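You operate a simulated robot arm through the tools that you are given. There is no shell and no other tool. Be economical: measure what you need, move in short steps, check, and stop when the job is done.

Carry out the task below with a simulated robot arm. There is one attempt and no reset: what you move stays moved.

## Task
Put the white pot from the wooden table and the square pot from the wooden table in the grey crate.

Only the result counts: the job must be done as asked and must still hold three seconds after the hand-in. Knocking over, shifting, dropping, spilling or breaking anything else fails it.

## Robot
A 7-joint arm with a two-finger parallel gripper, fixed in place. Base frame: the origin is at the foot of the arm, x ahead of it, y to its left, z up; the work surface is at about z = 0. Lengths are in mm, angles in rad, forces in N, time in s.
With the tool pointing down near the work surface it reaches from about 240 to 620 mm from the base axis. Its first joint turns from -1.152 to 1.152 rad. Payload 2.6 kg.
The TCP is the grasp point between the finger pads, 30 mm short of the fingertips. In the tool frame z runs along the fingers and y along their closing line. Largest opening 94 mm; finger width 28, thickness 10; the body of the gripper, 50 by 96 mm, starts 55 mm behind the TCP.
Orientation is that of the tool frame in the base frame, as a unit quaternion [w, x, y, z]. With the fingers straight down and closing along the base's y, the tool's x points along the base's -x, its y along +y and its z along -z.

## Interface
- The arm moves only by the tool arm_command. Its argument "deltas" is a list that holds one entry, the list of rows, each a list of 7 numbers: the shift along the tool's x, y, z in units of 20 mm (1.0 is 20 mm), then the turn, a rotation vector about the tool's x, y, z in units of 5 degrees (1.0 is 5 degrees), then the opening, from 0 (shut) to 1 (fully open). In form: [[[x, y, z, rx, ry, rz, jaw], ...]]. A call has 1 to 10 rows; each row shifts and turns the commanded pose from where the row before left it, along the tool's axes as they then stand. A call with a number of a shift or a turn outside -1 to 1 is refused whole. Rows are played at 5 a second. More than 50 mm and 0.15 rad between two rows, or a gripper value outside its range, and nothing of the call is played. Where a pose cannot be reached the arm comes as near as it can. A force on the tool above 40 N (or 10 N above the force at the start of the call, whichever is more), or a blocked arm, ends the call early, and 0.2 s more pass. Each finger travels about 72 mm/s and halts on what it meets, pressing with about 41 N; the grip force reading is that of the motor and also rises with nothing between the fingers. The clock runs only during rows and for 0.2 s after the last one: add rows that do not move to give the fingers time. It gives the time, the measured TCP pose, the force on the tool (base axes), the opening and the grip force at its end, in the units of the frame above (readings bear some noise).
- Cameras (640 x 400 px; columns grow to the right, rows downward): "scene" is fixed at [16.7, 419.1, 570.4]; the picture's right is [-0.91, -0.41, 0.00], its down [-0.21, 0.46, -0.86] and it looks along [0.35, -0.79, -0.51] (base axes); focal length 308 px, centre (320, 200). "wrist" rides on the gripper at [76, 14, -102] in the tool frame; the picture's right is [-0.18, 0.98, 0.00], its down [-0.75, -0.14, -0.64] and it looks along [-0.63, -0.12, 0.77] (tool axes); focal length 243 px, centre (320, 200). There is no depth. A picture from a camera that has moved, and an enlarged one, comes with that camera's place and axes in the base frame and with its lens.
- camera(camera): a new picture of that camera. The clock stands still meanwhile.
- inspect(camera, box): a new picture of the part [left, top, right, bottom] of that camera's present view, enlarged. The clock stands still meanwhile.
- finish_job(): hands the job in; it is judged then, once.

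Go step by step. Nothing tells you positions but the pictures and the camera data: compare them with the known pose of the tool, close in by small moves and look again before you grip or let go. The budget is 90 turns and 46 pictures, counting those below and the enlarged ones. Unless the task says otherwise, let go and move clear before handing in, and close with one line.

The tools are called as a command line: name --argument value ..., lists and objects as JSON in quotes. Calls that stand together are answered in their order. arm_command: Moves the arm, as the interface text tells. Its arguments: {"type":"object","properties":{"deltas":{"type":"array","items":{"type":"array","items":{"type":"array","items":{"type":"number"}}}}},"required":["deltas"]} The other tools are called the same way: camera (camera) takes a picture; inspect (camera, box) takes an enlarged picture of a part of a camera's view; finish_job () hands the job in.

At the start:

```text
clock: 0.0
tool_pos: [387.0, -179.8, 313.2]
tool_rot: [0.0, 0.0, 1.0, 0.0]
force: [0.1, 0.4, -0.5]
gripper_width: 94.1
finger_force: 0.1
```

scene: 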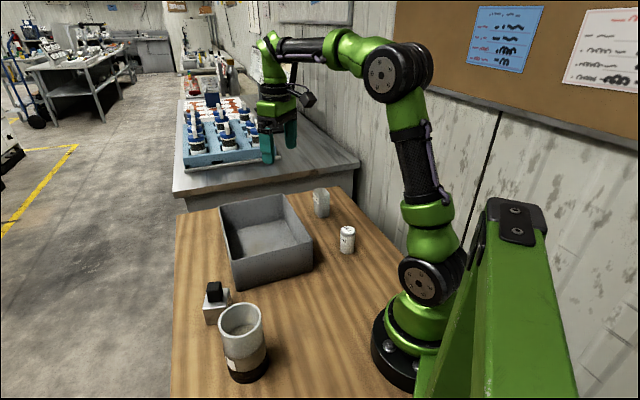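
wrist: 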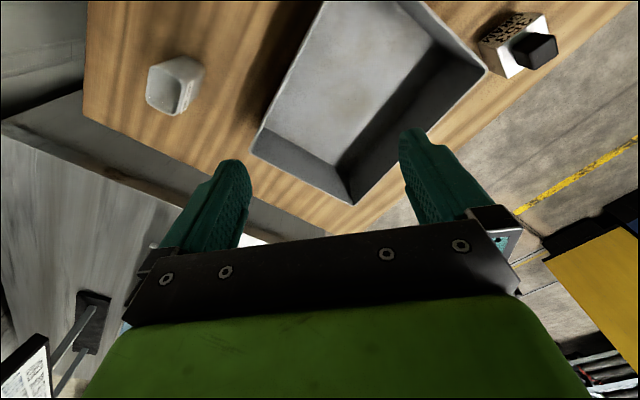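

I see a grey crate on the wooden table with four small objects around it. I'll enlarge the views to tell which ones are the pots.

inspect --camera "scene" --box '[290, 170, 390, 270]'

inspect --camera "scene" --box '[170, 260, 310, 400]'

inspect --camera "scene" --box '[170, 60, 330, 180]'

```text
4.00 times, centred on (340, 220) of scene
camera zoom: at [16.7, 419.1, 570.4], right [-0.91, -0.41, 0.0], down [-0.21, 0.46, -0.86], along [0.35, -0.79, -0.51], focal length 1233 px, centre (240, 120)
```

zoom: 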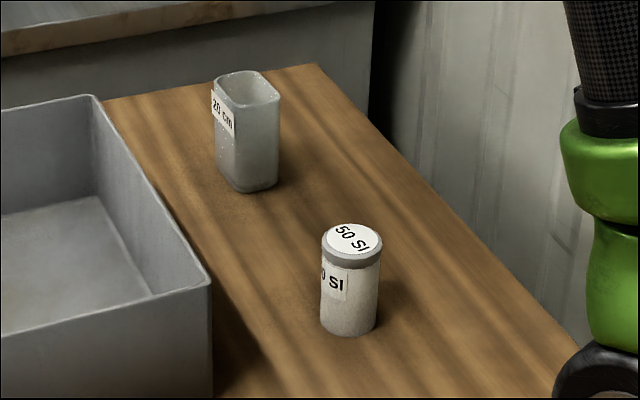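

```text
2.86 times, centred on (240, 330) of scene
camera zoom: at [16.7, 419.1, 570.4], right [-0.91, -0.41, 0.0], down [-0.21, 0.46, -0.86], along [0.35, -0.79, -0.51], focal length 880 px, centre (549, -171)
```

zoom: 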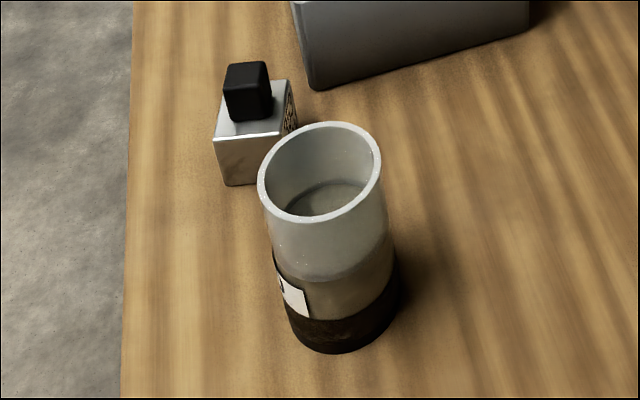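

```text
3.33 times, centred on (250, 120) of scene
camera zoom: at [16.7, 419.1, 570.4], right [-0.91, -0.41, 0.0], down [-0.21, 0.46, -0.86], along [0.35, -0.79, -0.51], focal length 1027 px, centre (553, 467)
```

zoom: 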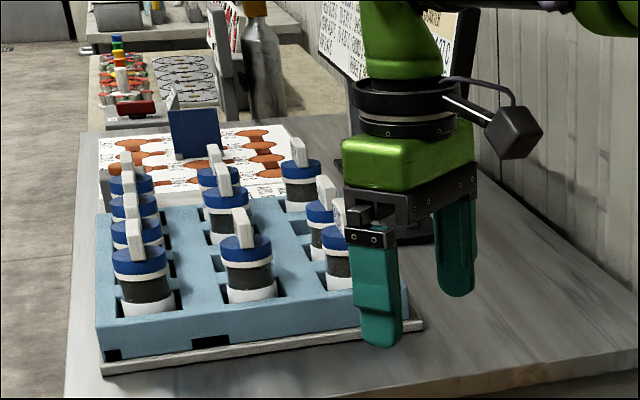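

The canister ("50 SI") is near (224,-237) and the square open pot near (358,-379). The crate centre is roughly (440,-160), turned about 45°. I'll move above the canister and look from there.

arm_command --deltas '[[[1, -0.35, 0.4, 0, 0, 0, 1], [1, -0.35, 0.4, 0, 0, 0, 1], [1, -0.35, 0.4, 0, 0, 0, 1], [1, -0.35, 0.4, 0, 0, 0, 1], [1, -0.35, 0.4, 0, 0, 0, 1], [1, -0.35, 0.4, 0, 0, 0, 1], [1, -0.35, 0.4, 0, 0, 0, 1], [1, -0.35, 0.4, 0, 0, 0, 1], [0.15, 0, 0, 0, 0, 0, 1], [0, 0, 0, 0, 0, 0, 1]]]'

camera --camera "wrist"

camera --camera "scene"

```text
clock: 2.2
tool_pos: [224.8, -233.8, 250.6]
tool_rot: [0.0, 0.0, 1.0, 0.001]
force: [0.1, -0.3, 0.5]
gripper_width: 94.0
finger_force: 0.0
```

```text
40 pictures are left
camera wrist: at [146.9, -220.0, 352.5], right [0.18, 0.98, 0.0], down [0.75, -0.14, 0.64], along [0.63, -0.12, -0.77], focal length 243 px, centre (320, 200)
```

wrist: 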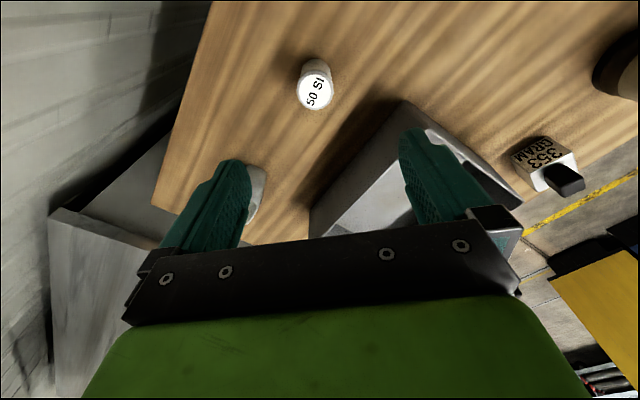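

```text
39 pictures are left
```

scene: 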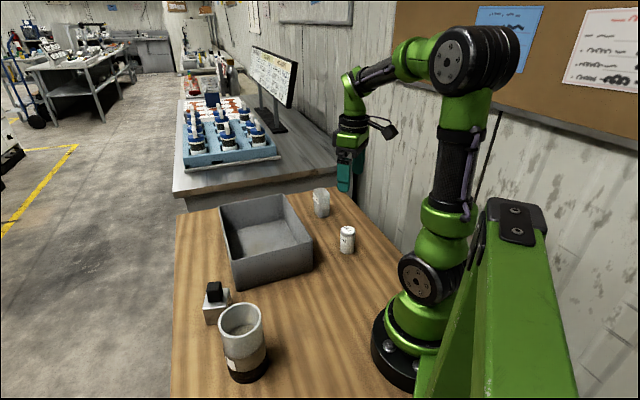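

The canister top shows at about (223,-240) and about 73 mm high. I'll centre over it, go down part of the way and check.

arm_command --deltas '[[[0.1, -0.26, 1, 0, 0, 0, 1], [0, 0, 1, 0, 0, 0, 1], [0, 0, 1, 0, 0, 0, 1], [0, 0, 1, 0, 0, 0, 1], [0, 0, 1, 0, 0, 0, 1], [0, 0, 1, 0, 0, 0, 1], [0, 0, 0.5, 0, 0, 0, 1], [0, 0, 0, 0, 0, 0, 1]]]'

camera --camera "wrist"

```text
clock: 4.0
tool_pos: [223.1, -241.1, 119.4]
tool_rot: [0.0, 0.0, 1.0, 0.0]
force: [0.0, -1.0, 0.7]
gripper_width: 94.1
finger_force: 0.2
```

```text
38 pictures are left
camera wrist: at [145.2, -226.9, 222.1], right [0.18, 0.98, 0.0], down [0.75, -0.14, 0.64], along [0.63, -0.12, -0.77], focal length 243 px, centre (320, 200)
```

wrist: 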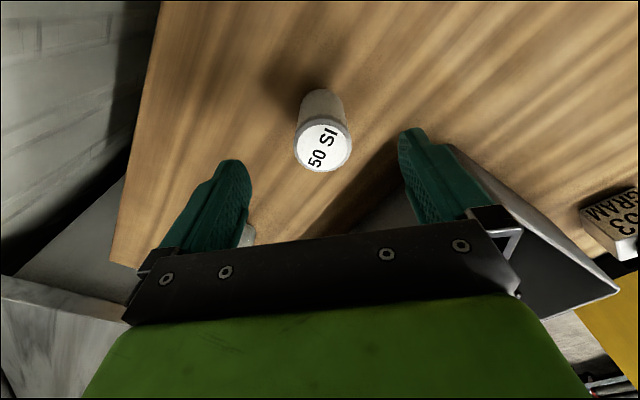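

The canister is centred between the fingers. I'll go down to z≈50 and grip.

arm_command --deltas '[[[0, 0, 1, 0, 0, 0, 1], [0, 0, 1, 0, 0, 0, 1], [0, 0, 1, 0, 0, 0, 1], [0, 0, 0.45, 0, 0, 0, 1], [0, 0, 0, 0, 0, 0, 1], [0, 0, 0, 0, 0, 0, 0.3], [0, 0, 0, 0, 0, 0, 0.3], [0, 0, 0, 0, 0, 0, 0.3], [0, 0, 0, 0, 0, 0, 0.3]]]'

camera --camera "scene"

```text
clock: 6.0
tool_pos: [222.2, -240.3, 52.3]
tool_rot: [0.001, 0.001, 1.0, 0.0]
force: [0.2, 0.3, -0.2]
gripper_width: 40.1
finger_force: 40.9
```

```text
37 pictures are left
```

scene: 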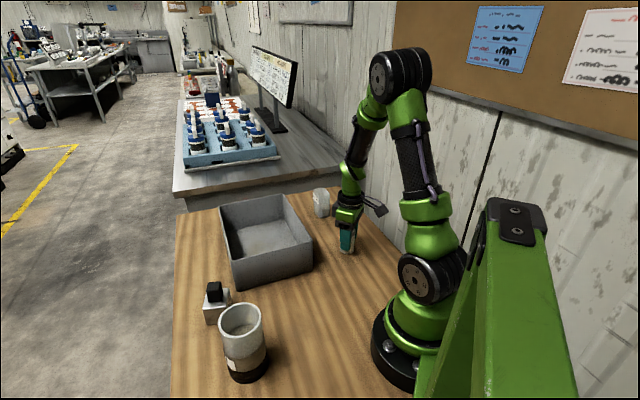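

The canister is gripped at 40 mm opening. I'll lift it and carry it over the crate toward (404,-110).

arm_command --deltas '[[[0, 0, -1, 0, 0, 0, 0.3], [0, 0, -1, 0, 0, 0, 0.3], [0, 0, -1, 0, 0, 0, 0.3], [0, 0, -1, 0, 0, 0, 0.3], [0, 0, -1, 0, 0, 0, 0.3], [0, 0, -1, 0, 0, 0, 0.3], [0, 0, -0.5, 0, 0, 0, 0.3], [0, 0, 0, 0, 0, 0, 0.3]]]'

arm_command --deltas '[[[-0.91, 0.65, 0, 0, 0, 0, 0.3], [-0.91, 0.65, 0, 0, 0, 0, 0.3], [-0.91, 0.65, 0, 0, 0, 0, 0.3], [-0.91, 0.65, 0, 0, 0, 0, 0.3], [-0.91, 0.65, 0, 0, 0, 0, 0.3], [-0.91, 0.65, 0, 0, 0, 0, 0.3], [-0.91, 0.65, 0, 0, 0, 0, 0.3], [-0.91, 0.65, 0, 0, 0, 0, 0.3], [-0.91, 0.65, 0, 0, 0, 0, 0.3], [-0.91, 0.65, 0, 0, 0, 0, 0.3]]]'

camera --camera "wrist"

camera --camera "scene"

```text
clock: 7.8
tool_pos: [222.3, -242.5, 181.2]
tool_rot: [0.0, 0.0, 1.0, 0.0]
force: [-0.5, 0.8, -0.4]
gripper_width: 40.0
finger_force: 41.4
```

```text
clock: 10.0
tool_pos: [405.3, -111.6, 181.0]
tool_rot: [0.0, 0.0, 1.0, 0.001]
force: [0.3, -0.1, -0.9]
gripper_width: 40.2
finger_force: 41.0
```

```text
36 pictures are left
camera wrist: at [327.7, -96.4, 283.0], right [0.18, 0.98, 0.0], down [0.75, -0.14, 0.64], along [0.63, -0.12, -0.77], focal length 243 px, centre (320, 200)
```

wrist: 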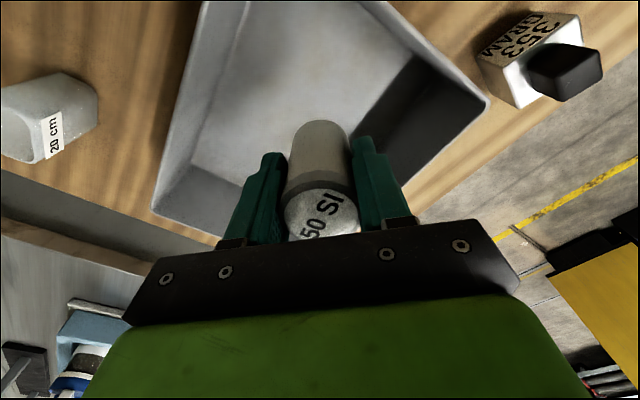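

```text
35 pictures are left
```

scene: 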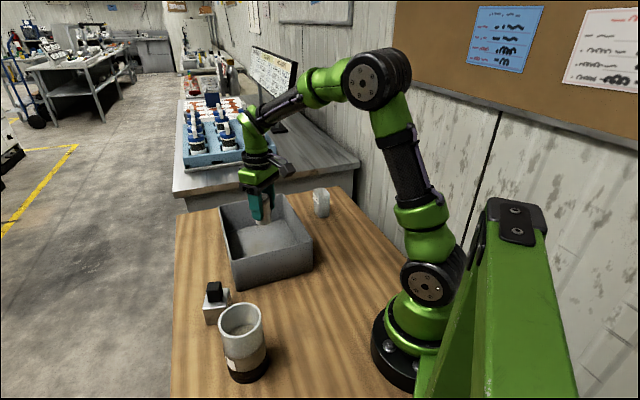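

The canister hangs over the crate interior, well clear of the walls. I'll lower it to just above the floor.

arm_command --deltas '[[[0, 0, 1, 0, 0, 0, 0.3], [0, 0, 1, 0, 0, 0, 0.3], [0, 0, 1, 0, 0, 0, 0.3], [0, 0, 1, 0, 0, 0, 0.3], [0, 0, 1, 0, 0, 0, 0.3], [0, 0, 0.8, 0, 0, 0, 0.3], [0, 0, 0, 0, 0, 0, 0.3]]]'

arm_command --deltas '[[[0, 0, 0.15, 0, 0, 0, 0.3], [0, 0, 0.1, 0, 0, 0, 0.3], [0, 0, 0, 0, 0, 0, 0.3]]]'

camera --camera "wrist"

inspect --camera "scene" --box '[200, 160, 330, 300]'

```text
clock: 11.6
tool_pos: [403.7, -109.7, 64.1]
tool_rot: [0.0, -0.001, 1.0, 0.0]
force: [-0.6, 1.1, -1.1]
gripper_width: 39.9
finger_force: 40.7
```

```text
clock: 12.4
tool_pos: [403.7, -109.4, 59.6]
tool_rot: [0.001, 0.0, 1.0, 0.001]
force: [0.0, 0.0, -1.2]
gripper_width: 40.0
finger_force: 41.4
```

```text
34 pictures are left
camera wrist: at [326.5, -95.9, 161.8], right [0.18, 0.98, 0.0], down [0.75, -0.14, 0.64], along [0.63, -0.12, -0.77], focal length 243 px, centre (320, 200)
```

wrist: 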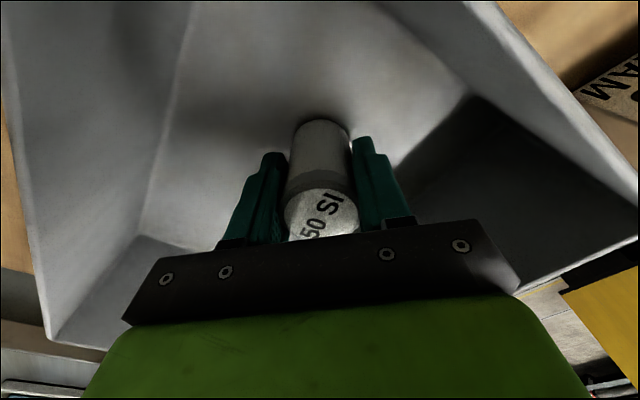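

```text
2.86 times, centred on (265, 230) of scene
camera zoom: at [16.7, 419.1, 570.4], right [-0.91, -0.41, 0.0], down [-0.21, 0.46, -0.86], along [0.35, -0.79, -0.51], focal length 880 px, centre (477, 114)
```

zoom: 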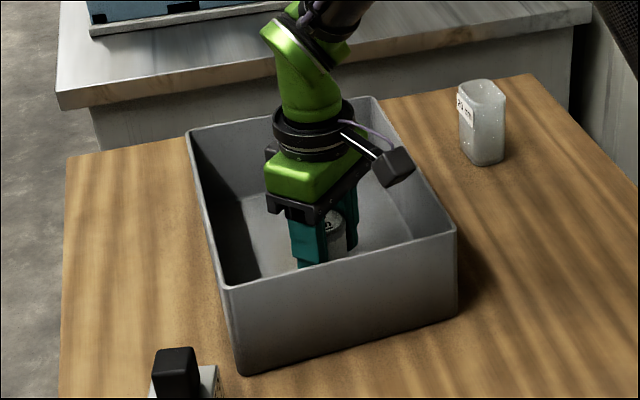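

No contact yet at z=59.6. I'll go down in tiny steps until the canister touches the floor.

arm_command --deltas '[[[0, 0, 0.1, 0, 0, 0, 0.3], [0, 0, 0, 0, 0, 0, 0.3]]]'

arm_command --deltas '[[[0, 0, 0.08, 0, 0, 0, 0.3], [0, 0, 0, 0, 0, 0, 0.3]]]'

```text
clock: 13.0
tool_pos: [404.1, -110.1, 57.0]
tool_rot: [0.0, 0.0, 1.0, -0.001]
force: [-0.3, -0.1, -1.3]
gripper_width: 40.0
finger_force: 40.8
```

```text
clock: 13.6
tool_pos: [404.1, -111.1, 55.9]
tool_rot: [0.0, 0.0, 1.0, 0.0]
force: [1.0, -1.0, -0.9]
gripper_width: 40.1
finger_force: 40.7
```

arm_command --deltas '[[[0, 0, 0.08, 0, 0, 0, 0.3], [0, 0, 0, 0, 0, 0, 0.3]]]'

arm_command --deltas '[[[0, 0, 0.05, 0, 0, 0, 0.3], [0, 0, 0, 0, 0, 0, 0.3]]]'

```text
clock: 14.2
tool_pos: [404.7, -110.2, 54.6]
tool_rot: [0.001, -0.001, 1.0, 0.001]
force: [-4.6, 0.4, 12.9]
gripper_width: 40.1
finger_force: 41.1
```

```text
clock: 14.8
tool_pos: [405.8, -111.2, 53.6]
tool_rot: [0.004, 0.0, 1.0, -0.001]
force: [-1.0, -0.1, 19.7]
gripper_width: 39.7
finger_force: 40.6
```

The canister is on the crate floor, with an upward force of about 20 N. I'll ease up slightly, open part way and rise.

arm_command --deltas '[[[0, 0, -0.07, 0, 0, 0, 0.3], [0, 0, 0, 0, 0, 0, 0.5], [0, 0, 0, 0, 0, 0, 0.65], [0, 0, 0, 0, 0, 0, 0.65], [0, 0, 0, 0, 0, 0, 0.65]]]'

arm_command --deltas '[[[0, 0, -0.5, 0, 0, 0, 0.65], [0, 0, -1, 0, 0, 0, 0.65], [0, 0, -1, 0, 0, 0, 0.65], [0, 0, -1, 0, 0, 0, 0.65], [0, 0, -1, 0, 0, 0, 0.65], [0, 0, -1, 0, 0, 0, 0.65], [0, 0, -1, 0, 0, 0, 0.65], [0, 0, -1, 0, 0, 0, 0.65], [0, 0, -1, 0, 0, 0, 0.65], [0, 0, 0, 0, 0, 0, 0.65]]]'

camera --camera "wrist"

```text
clock: 16.0
tool_pos: [404.4, -111.0, 55.4]
tool_rot: [0.0, 0.0, 1.0, 0.0]
force: [0.1, -1.4, -0.3]
gripper_width: 61.1
finger_force: 0.1
```

```text
clock: 18.2
tool_pos: [404.3, -111.5, 225.9]
tool_rot: [0.001, -0.001, 1.0, 0.0]
force: [-0.7, -1.1, 0.2]
gripper_width: 61.3
finger_force: 0.1
```

```text
32 pictures are left
camera wrist: at [327.0, -96.4, 327.8], right [0.18, 0.98, 0.0], down [0.75, -0.14, 0.64], along [0.63, -0.12, -0.77], focal length 243 px, centre (320, 200)
```

wrist: 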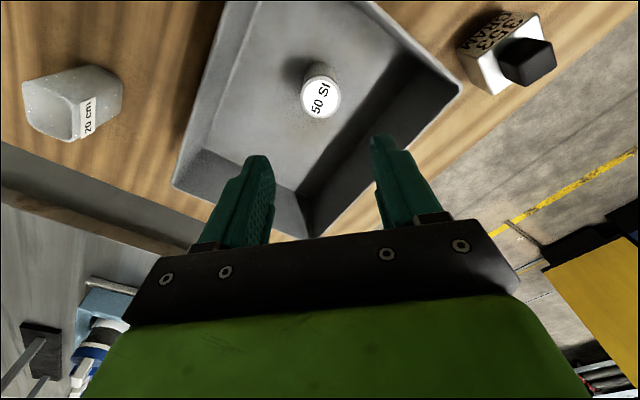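

The canister stands upright in the crate. Next I'll move above the square pot near (356,-376) to refine its place and orientation.

arm_command --deltas '[[[0.24, -1, 0, 0, 0, 0, 0.65], [0.24, -1, 0, 0, 0, 0, 0.65], [0.24, -1, 0, 0, 0, 0, 0.65], [0.24, -1, 0, 0, 0, 0, 0.65], [0.24, -1, 0, 0, 0, 0, 0.65], [0.24, -1, 0, 0, 0, 0, 0.65], [0.24, -1, 0, 0, 0, 0, 1], [0.24, -1, 0, 0, 0, 0, 1], [0.24, -1, 0, 0, 0, 0, 1], [0.24, -1, 0, 0, 0, 0, 1]]]'

arm_command --deltas '[[[0, -1, 0, 0, 0, 0, 1], [0, -1, 0, 0, 0, 0, 1], [0, -1, 0, 0, 0, 0, 1], [0, 0, 0, 0, 0, 0, 1]]]'

camera --camera "wrist"

camera --camera "scene"

```text
clock: 20.4
tool_pos: [357.2, -311.8, 226.4]
tool_rot: [0.0, 0.0, 1.0, 0.0]
force: [0.4, -0.7, 0.0]
gripper_width: 93.8
finger_force: 0.1
```

```text
clock: 21.4
tool_pos: [356.9, -371.0, 225.7]
tool_rot: [0.001, 0.0, 1.0, 0.0]
force: [0.1, 0.6, -0.5]
gripper_width: 94.1
finger_force: 0.2
```

```text
31 pictures are left
camera wrist: at [279.2, -356.7, 327.1], right [0.18, 0.98, 0.0], down [0.75, -0.14, 0.64], along [0.63, -0.12, -0.77], focal length 243 px, centre (320, 200)
```

wrist: 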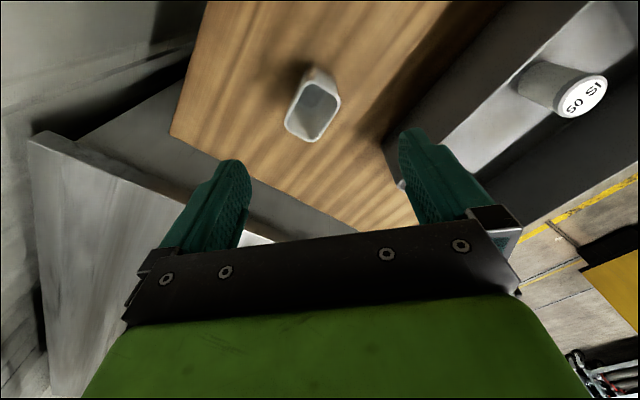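

```text
30 pictures are left
```

scene: 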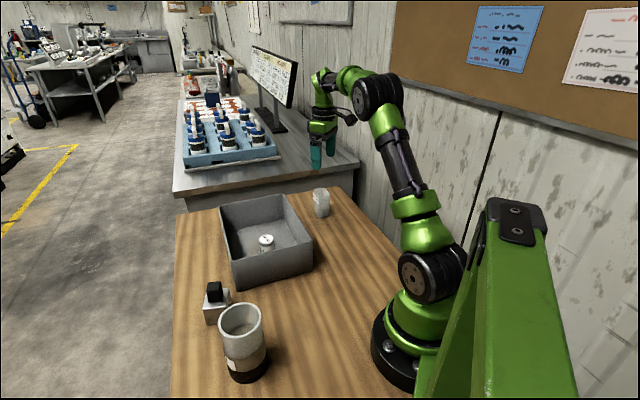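

inspect --camera "wrist" --box '[260, 50, 370, 160]'

```text
3.64 times, centred on (315, 105) of wrist
camera zoom: at [279.2, -356.7, 327.1], right [0.18, 0.98, 0.0], down [0.75, -0.14, 0.64], along [0.63, -0.12, -0.77], focal length 882 px, centre (338, 546)
```

zoom: 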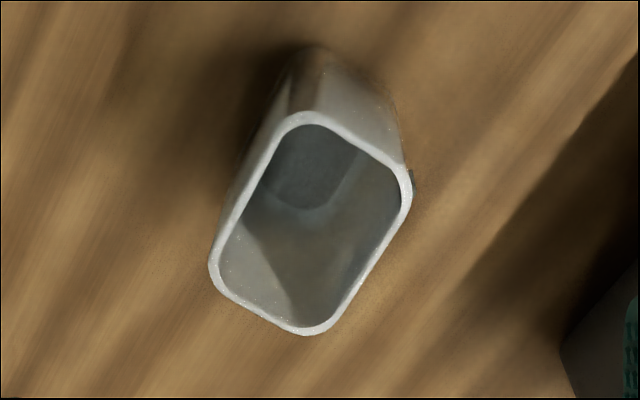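

The square pot's rim is roughly 35 × 51 mm, centred near (366,-382) and about 80 mm high, with its short side at about 51.5° from x. I'll shift and turn the gripper to close across that short side, and come lower.

arm_command --deltas '[[[-0.45, -0.55, 0, 0, 0, 0, 1], [0, 0, 0, 0, 0, 1, 1], [0, 0, 0, 0, 0, 1, 1], [0, 0, 0, 0, 0, 1, 1], [0, 0, 0, 0, 0, 1, 1], [0, 0, 0, 0, 0, 1, 1], [0, 0, 0, 0, 0, 1, 1], [0, 0, 0, 0, 0, 1, 1], [0, 0, 0, 0, 0, 0.7, 1], [0, 0, 0, 0, 0, 0, 1]]]'

arm_command --deltas '[[[0, 0, 1, 0, 0, 0, 1], [0, 0, 1, 0, 0, 0, 1], [0, 0, 1, 0, 0, 0, 1], [0, 0, 1, 0, 0, 0, 1], [0, 0, 0, 0, 0, 0, 1]]]'

camera --camera "wrist"

```text
clock: 23.6
tool_pos: [364.8, -382.1, 225.3]
tool_rot: [0.0, 0.33, 0.944, 0.0]
force: [-1.0, -0.2, -0.1]
gripper_width: 94.0
finger_force: 0.0
```

```text
clock: 24.8
tool_pos: [367.1, -382.5, 146.1]
tool_rot: [0.0, 0.329, 0.944, 0.0]
force: [-0.4, 0.5, -0.5]
gripper_width: 94.1
finger_force: 0.0
```

```text
28 pictures are left
camera wrist: at [314.0, -323.1, 247.9], right [0.76, 0.65, 0.0], down [0.5, -0.58, 0.64], along [0.42, -0.48, -0.77], focal length 243 px, centre (320, 200)
```

wrist: 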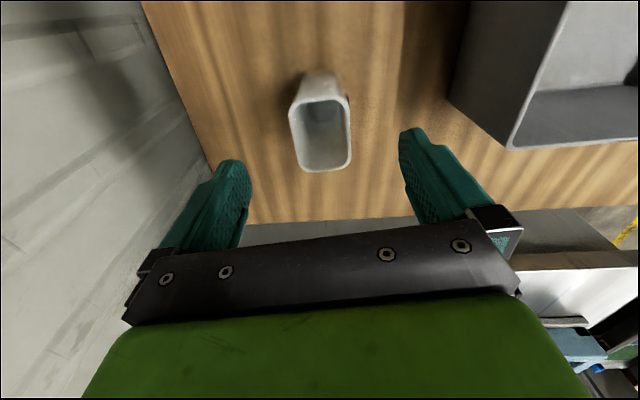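

The gripper is aligned with the pot and centred within about 2 mm. I'll go down to z≈57 and close.

arm_command --deltas '[[[0, 0.1, 1, 0, 0, 0, 1], [0, 0, 1, 0, 0, 0, 1], [0, 0, 1, 0, 0, 0, 1], [0, 0, 1, 0, 0, 0, 1], [0, 0, 0.45, 0, 0, 0, 1], [0, 0, 0, 0, 0, 0, 1]]]'

camera --camera "wrist"

```text
clock: 26.2
tool_pos: [366.7, -380.0, 56.3]
tool_rot: [-0.001, 0.33, 0.944, 0.0]
force: [0.1, -0.1, 0.4]
gripper_width: 94.2
finger_force: 0.1
```

```text
27 pictures are left
camera wrist: at [315.1, -321.8, 158.6], right [0.76, 0.66, 0.0], down [0.5, -0.58, 0.64], along [0.42, -0.49, -0.77], focal length 243 px, centre (320, 200)
```

wrist: 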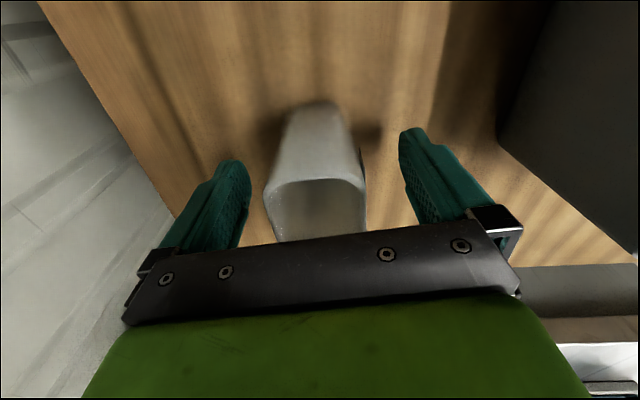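

The pot stands between the fingers. I'll close them.

arm_command --deltas '[[[0, 0, 0, 0, 0, 0, 0.6], [0, 0, 0, 0, 0, 0, 0.4], [0, 0, 0, 0, 0, 0, 0.3], [0, 0, 0, 0, 0, 0, 0.3], [0, 0, 0, 0, 0, 0, 0.3]]]'

camera --camera "wrist"

```text
clock: 27.4
tool_pos: [366.8, -380.0, 56.6]
tool_rot: [0.0, 0.33, 0.944, -0.001]
force: [-0.8, 0.4, 0.0]
gripper_width: 44.8
finger_force: 40.9
```

```text
26 pictures are left
camera wrist: at [315.1, -321.8, 158.8], right [0.76, 0.66, 0.0], down [0.5, -0.58, 0.64], along [0.42, -0.48, -0.77], focal length 243 px, centre (320, 200)
```

wrist: 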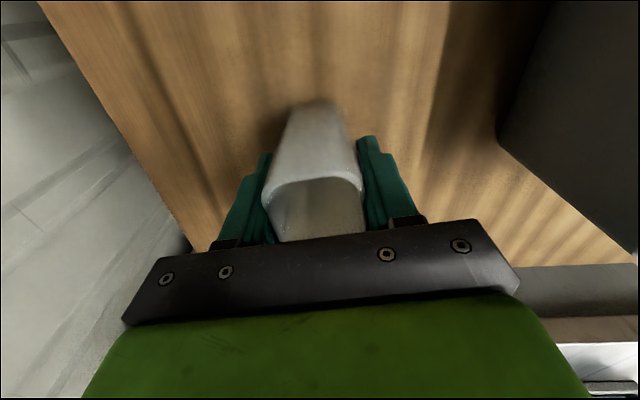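

The pot is gripped at 44.8 mm. I'll lift it and carry it over the crate's far half toward (482,-188).

arm_command --deltas '[[[0, 0, -0.5, 0, 0, 0, 0.3], [0, 0, -1, 0, 0, 0, 0.3], [0, 0, -1, 0, 0, 0, 0.3], [0, 0, -1, 0, 0, 0, 0.3], [0, 0, -1, 0, 0, 0, 0.3], [0, 0, -1, 0, 0, 0, 0.3], [0, 0, -1, 0, 0, 0, 0.3], [0, 0, -1, 0, 0, 0, 0.3], [0, 0, 0, 0, 0, 0, 0.3]]]'

arm_command --deltas '[[[0.123, 0.925, 0, 0, 0, 0, 0.3], [0.123, 0.925, 0, 0, 0, 0, 0.3], [0.123, 0.925, 0, 0, 0, 0, 0.3], [0.123, 0.925, 0, 0, 0, 0, 0.3], [0.123, 0.925, 0, 0, 0, 0, 0.3], [0.123, 0.925, 0, 0, 0, 0, 0.3], [0.123, 0.925, 0, 0, 0, 0, 0.3], [0.123, 0.925, 0, 0, 0, 0, 0.3], [0.123, 0.925, 0, 0, 0, 0, 0.3], [0.123, 0.925, 0, 0, 0, 0, 0.3]]]'

arm_command --deltas '[[[0.123, 0.925, 0, 0, 0, 0, 0.3], [0.123, 0.925, 0, 0, 0, 0, 0.3], [0, 0, 0, 0, 0, 0, 0.3]]]'

camera --camera "wrist"

camera --camera "scene"

```text
clock: 29.4
tool_pos: [366.6, -380.2, 204.6]
tool_rot: [0.0, 0.329, 0.944, 0.0]
force: [-0.1, 0.1, 0.4]
gripper_width: 44.8
finger_force: 40.5
```

```text
clock: 31.6
tool_pos: [461.8, -219.0, 206.2]
tool_rot: [0.0, 0.329, 0.944, 0.0]
force: [0.4, 0.4, -0.4]
gripper_width: 44.7
finger_force: 40.5
```

```text
clock: 32.4
tool_pos: [482.7, -187.1, 204.1]
tool_rot: [0.0, 0.33, 0.944, 0.0]
force: [0.4, -0.8, -1.0]
gripper_width: 45.0
finger_force: 41.0
```

```text
25 pictures are left
camera wrist: at [429.8, -129.0, 306.7], right [0.76, 0.65, 0.0], down [0.5, -0.58, 0.64], along [0.42, -0.48, -0.77], focal length 243 px, centre (320, 200)
```

wrist: 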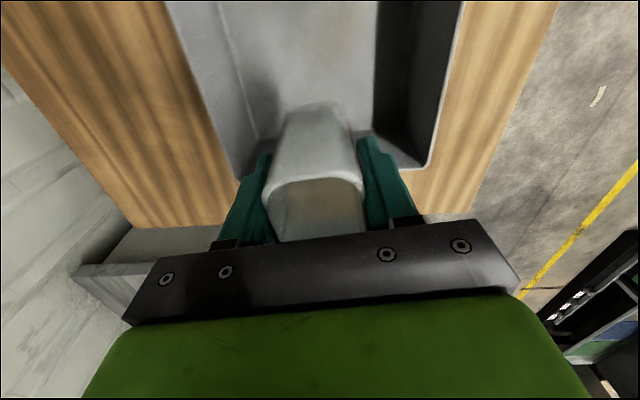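

```text
24 pictures are left
```

scene: 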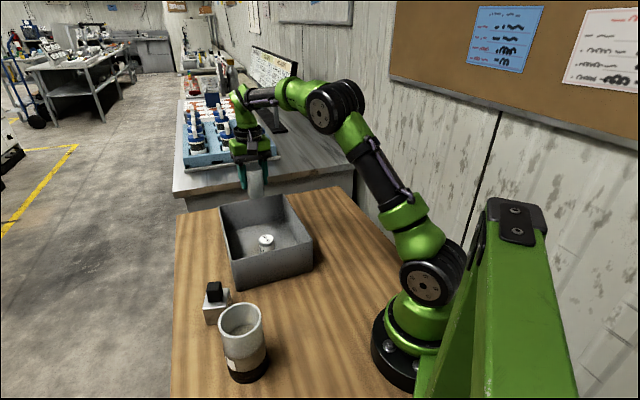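

The pot is over the crate's far half with about 35 mm to the end wall, centred sideways. I'll lower it to just above the floor.

arm_command --deltas '[[[0, 0, 1, 0, 0, 0, 0.3], [0, 0, 1, 0, 0, 0, 0.3], [0, 0, 1, 0, 0, 0, 0.3], [0, 0, 1, 0, 0, 0, 0.3], [0, 0, 1, 0, 0, 0, 0.3], [0, 0, 1, 0, 0, 0, 0.3], [0, 0, 0.9, 0, 0, 0, 0.3], [0, 0, 0, 0, 0, 0, 0.3]]]'

arm_command --deltas '[[[0, 0, 0.12, 0, 0, 0, 0.3], [0, 0, 0.12, 0, 0, 0, 0.3], [0, 0, 0, 0, 0, 0, 0.3]]]'

arm_command --deltas '[[[0, 0, 0.07, 0, 0, 0, 0.3], [0, 0, 0, 0, 0, 0, 0.3]]]'

```text
clock: 34.2
tool_pos: [480.3, -187.1, 67.7]
tool_rot: [0.001, 0.329, 0.944, 0.0]
force: [0.1, 0.0, -0.2]
gripper_width: 44.6
finger_force: 41.0
```

```text
clock: 35.0
tool_pos: [480.9, -185.9, 61.5]
tool_rot: [0.0, 0.329, 0.944, 0.001]
force: [0.4, 0.2, 0.3]
gripper_width: 44.6
finger_force: 41.1
```

```text
clock: 35.6
tool_pos: [481.4, -187.1, 61.0]
tool_rot: [0.0, 0.329, 0.944, 0.0]
force: [0.3, 1.1, 0.8]
gripper_width: 44.6
finger_force: 41.0
```

arm_command --deltas '[[[0, 0, 0.07, 0, 0, 0, 0.3], [0, 0, 0, 0, 0, 0, 0.3]]]'

arm_command --deltas '[[[0, 0, 0.07, 0, 0, 0, 0.3], [0, 0, 0, 0, 0, 0, 0.3]]]'

```text
clock: 36.2
tool_pos: [480.9, -187.5, 60.0]
tool_rot: [0.0, 0.329, 0.944, 0.0]
force: [-0.2, -0.6, 1.6]
gripper_width: 44.9
finger_force: 41.0
```

```text
clock: 36.8
tool_pos: [483.1, -186.7, 60.5]
tool_rot: [0.0, 0.33, 0.944, 0.0]
force: [-4.6, 0.8, 15.6]
gripper_width: 44.8
finger_force: 41.0
```

The pot has touched the floor. I'll ease slightly, open and retreat upward.

arm_command --deltas '[[[0, 0, -0.04, 0, 0, 0, 0.3], [0, 0, 0, 0, 0, 0, 0.5], [0, 0, 0, 0, 0, 0, 0.7], [0, 0, 0, 0, 0, 0, 0.75], [0, 0, 0, 0, 0, 0, 0.75]]]'

arm_command --deltas '[[[0, 0, -0.5, 0, 0, 0, 0.75], [0, 0, -1, 0, 0, 0, 0.75], [0, 0, -1, 0, 0, 0, 0.75], [0, 0, -1, 0, 0, 0, 0.75], [0, 0, -1, 0, 0, 0, 0.75], [0, 0, -1, 0, 0, 0, 0.75], [0, 0, -1, 0, 0, 0, 0.75], [0, 0, -1, 0, 0, 0, 0.75], [0, 0, -1, 0, 0, 0, 0.75], [0, 0, 0, 0, 0, 0, 0.75]]]'

camera --camera "wrist"

inspect --camera "scene" --box '[170, 150, 410, 400]'

```text
clock: 38.0
tool_pos: [480.8, -187.4, 60.3]
tool_rot: [0.0, 0.329, 0.944, 0.0]
force: [-0.1, -0.4, 0.4]
gripper_width: 70.6
finger_force: 0.0
```

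```text
clock: 40.2
tool_pos: [480.6, -186.2, 229.6]
tool_rot: [-0.001, 0.329, 0.944, 0.0]
force: [0.0, 0.1, -0.4]
gripper_width: 70.7
finger_force: 0.2
```

```text
23 pictures are left
camera wrist: at [428.8, -128.7, 331.6], right [0.76, 0.66, 0.0], down [0.5, -0.58, 0.64], along [0.42, -0.48, -0.77], focal length 243 px, centre (320, 200)
```

wrist: 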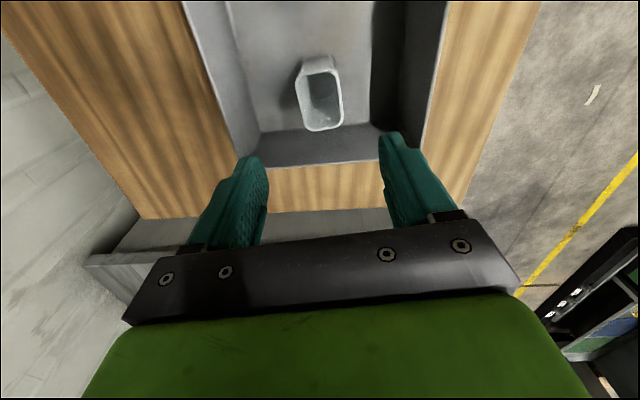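

```text
1.60 times, centred on (290, 275) of scene
camera zoom: at [16.7, 419.1, 570.4], right [-0.91, -0.41, 0.0], down [-0.21, 0.46, -0.86], along [0.35, -0.79, -0.51], focal length 493 px, centre (368, 80)
```

zoom: 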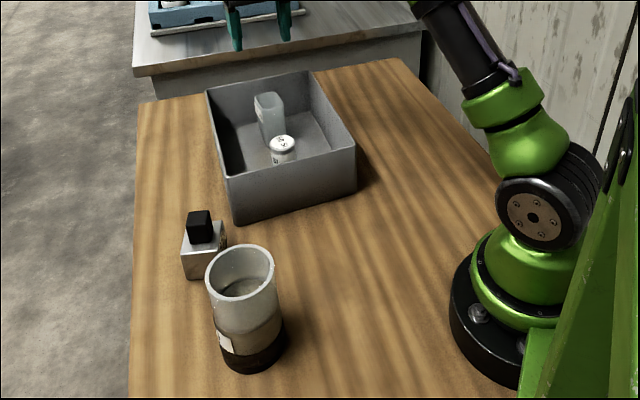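

Both pots stand upright in the crate, the gripper is clear above it, and the other objects are where they were. I'm handing in now.

finish_job

```text
The job is handed in.
```

The white pot (the canister marked "50 SI") and the square pot (marked "20 cm") both stand upright in the grey crate, and in the last pictures nothing else on the table looked moved.
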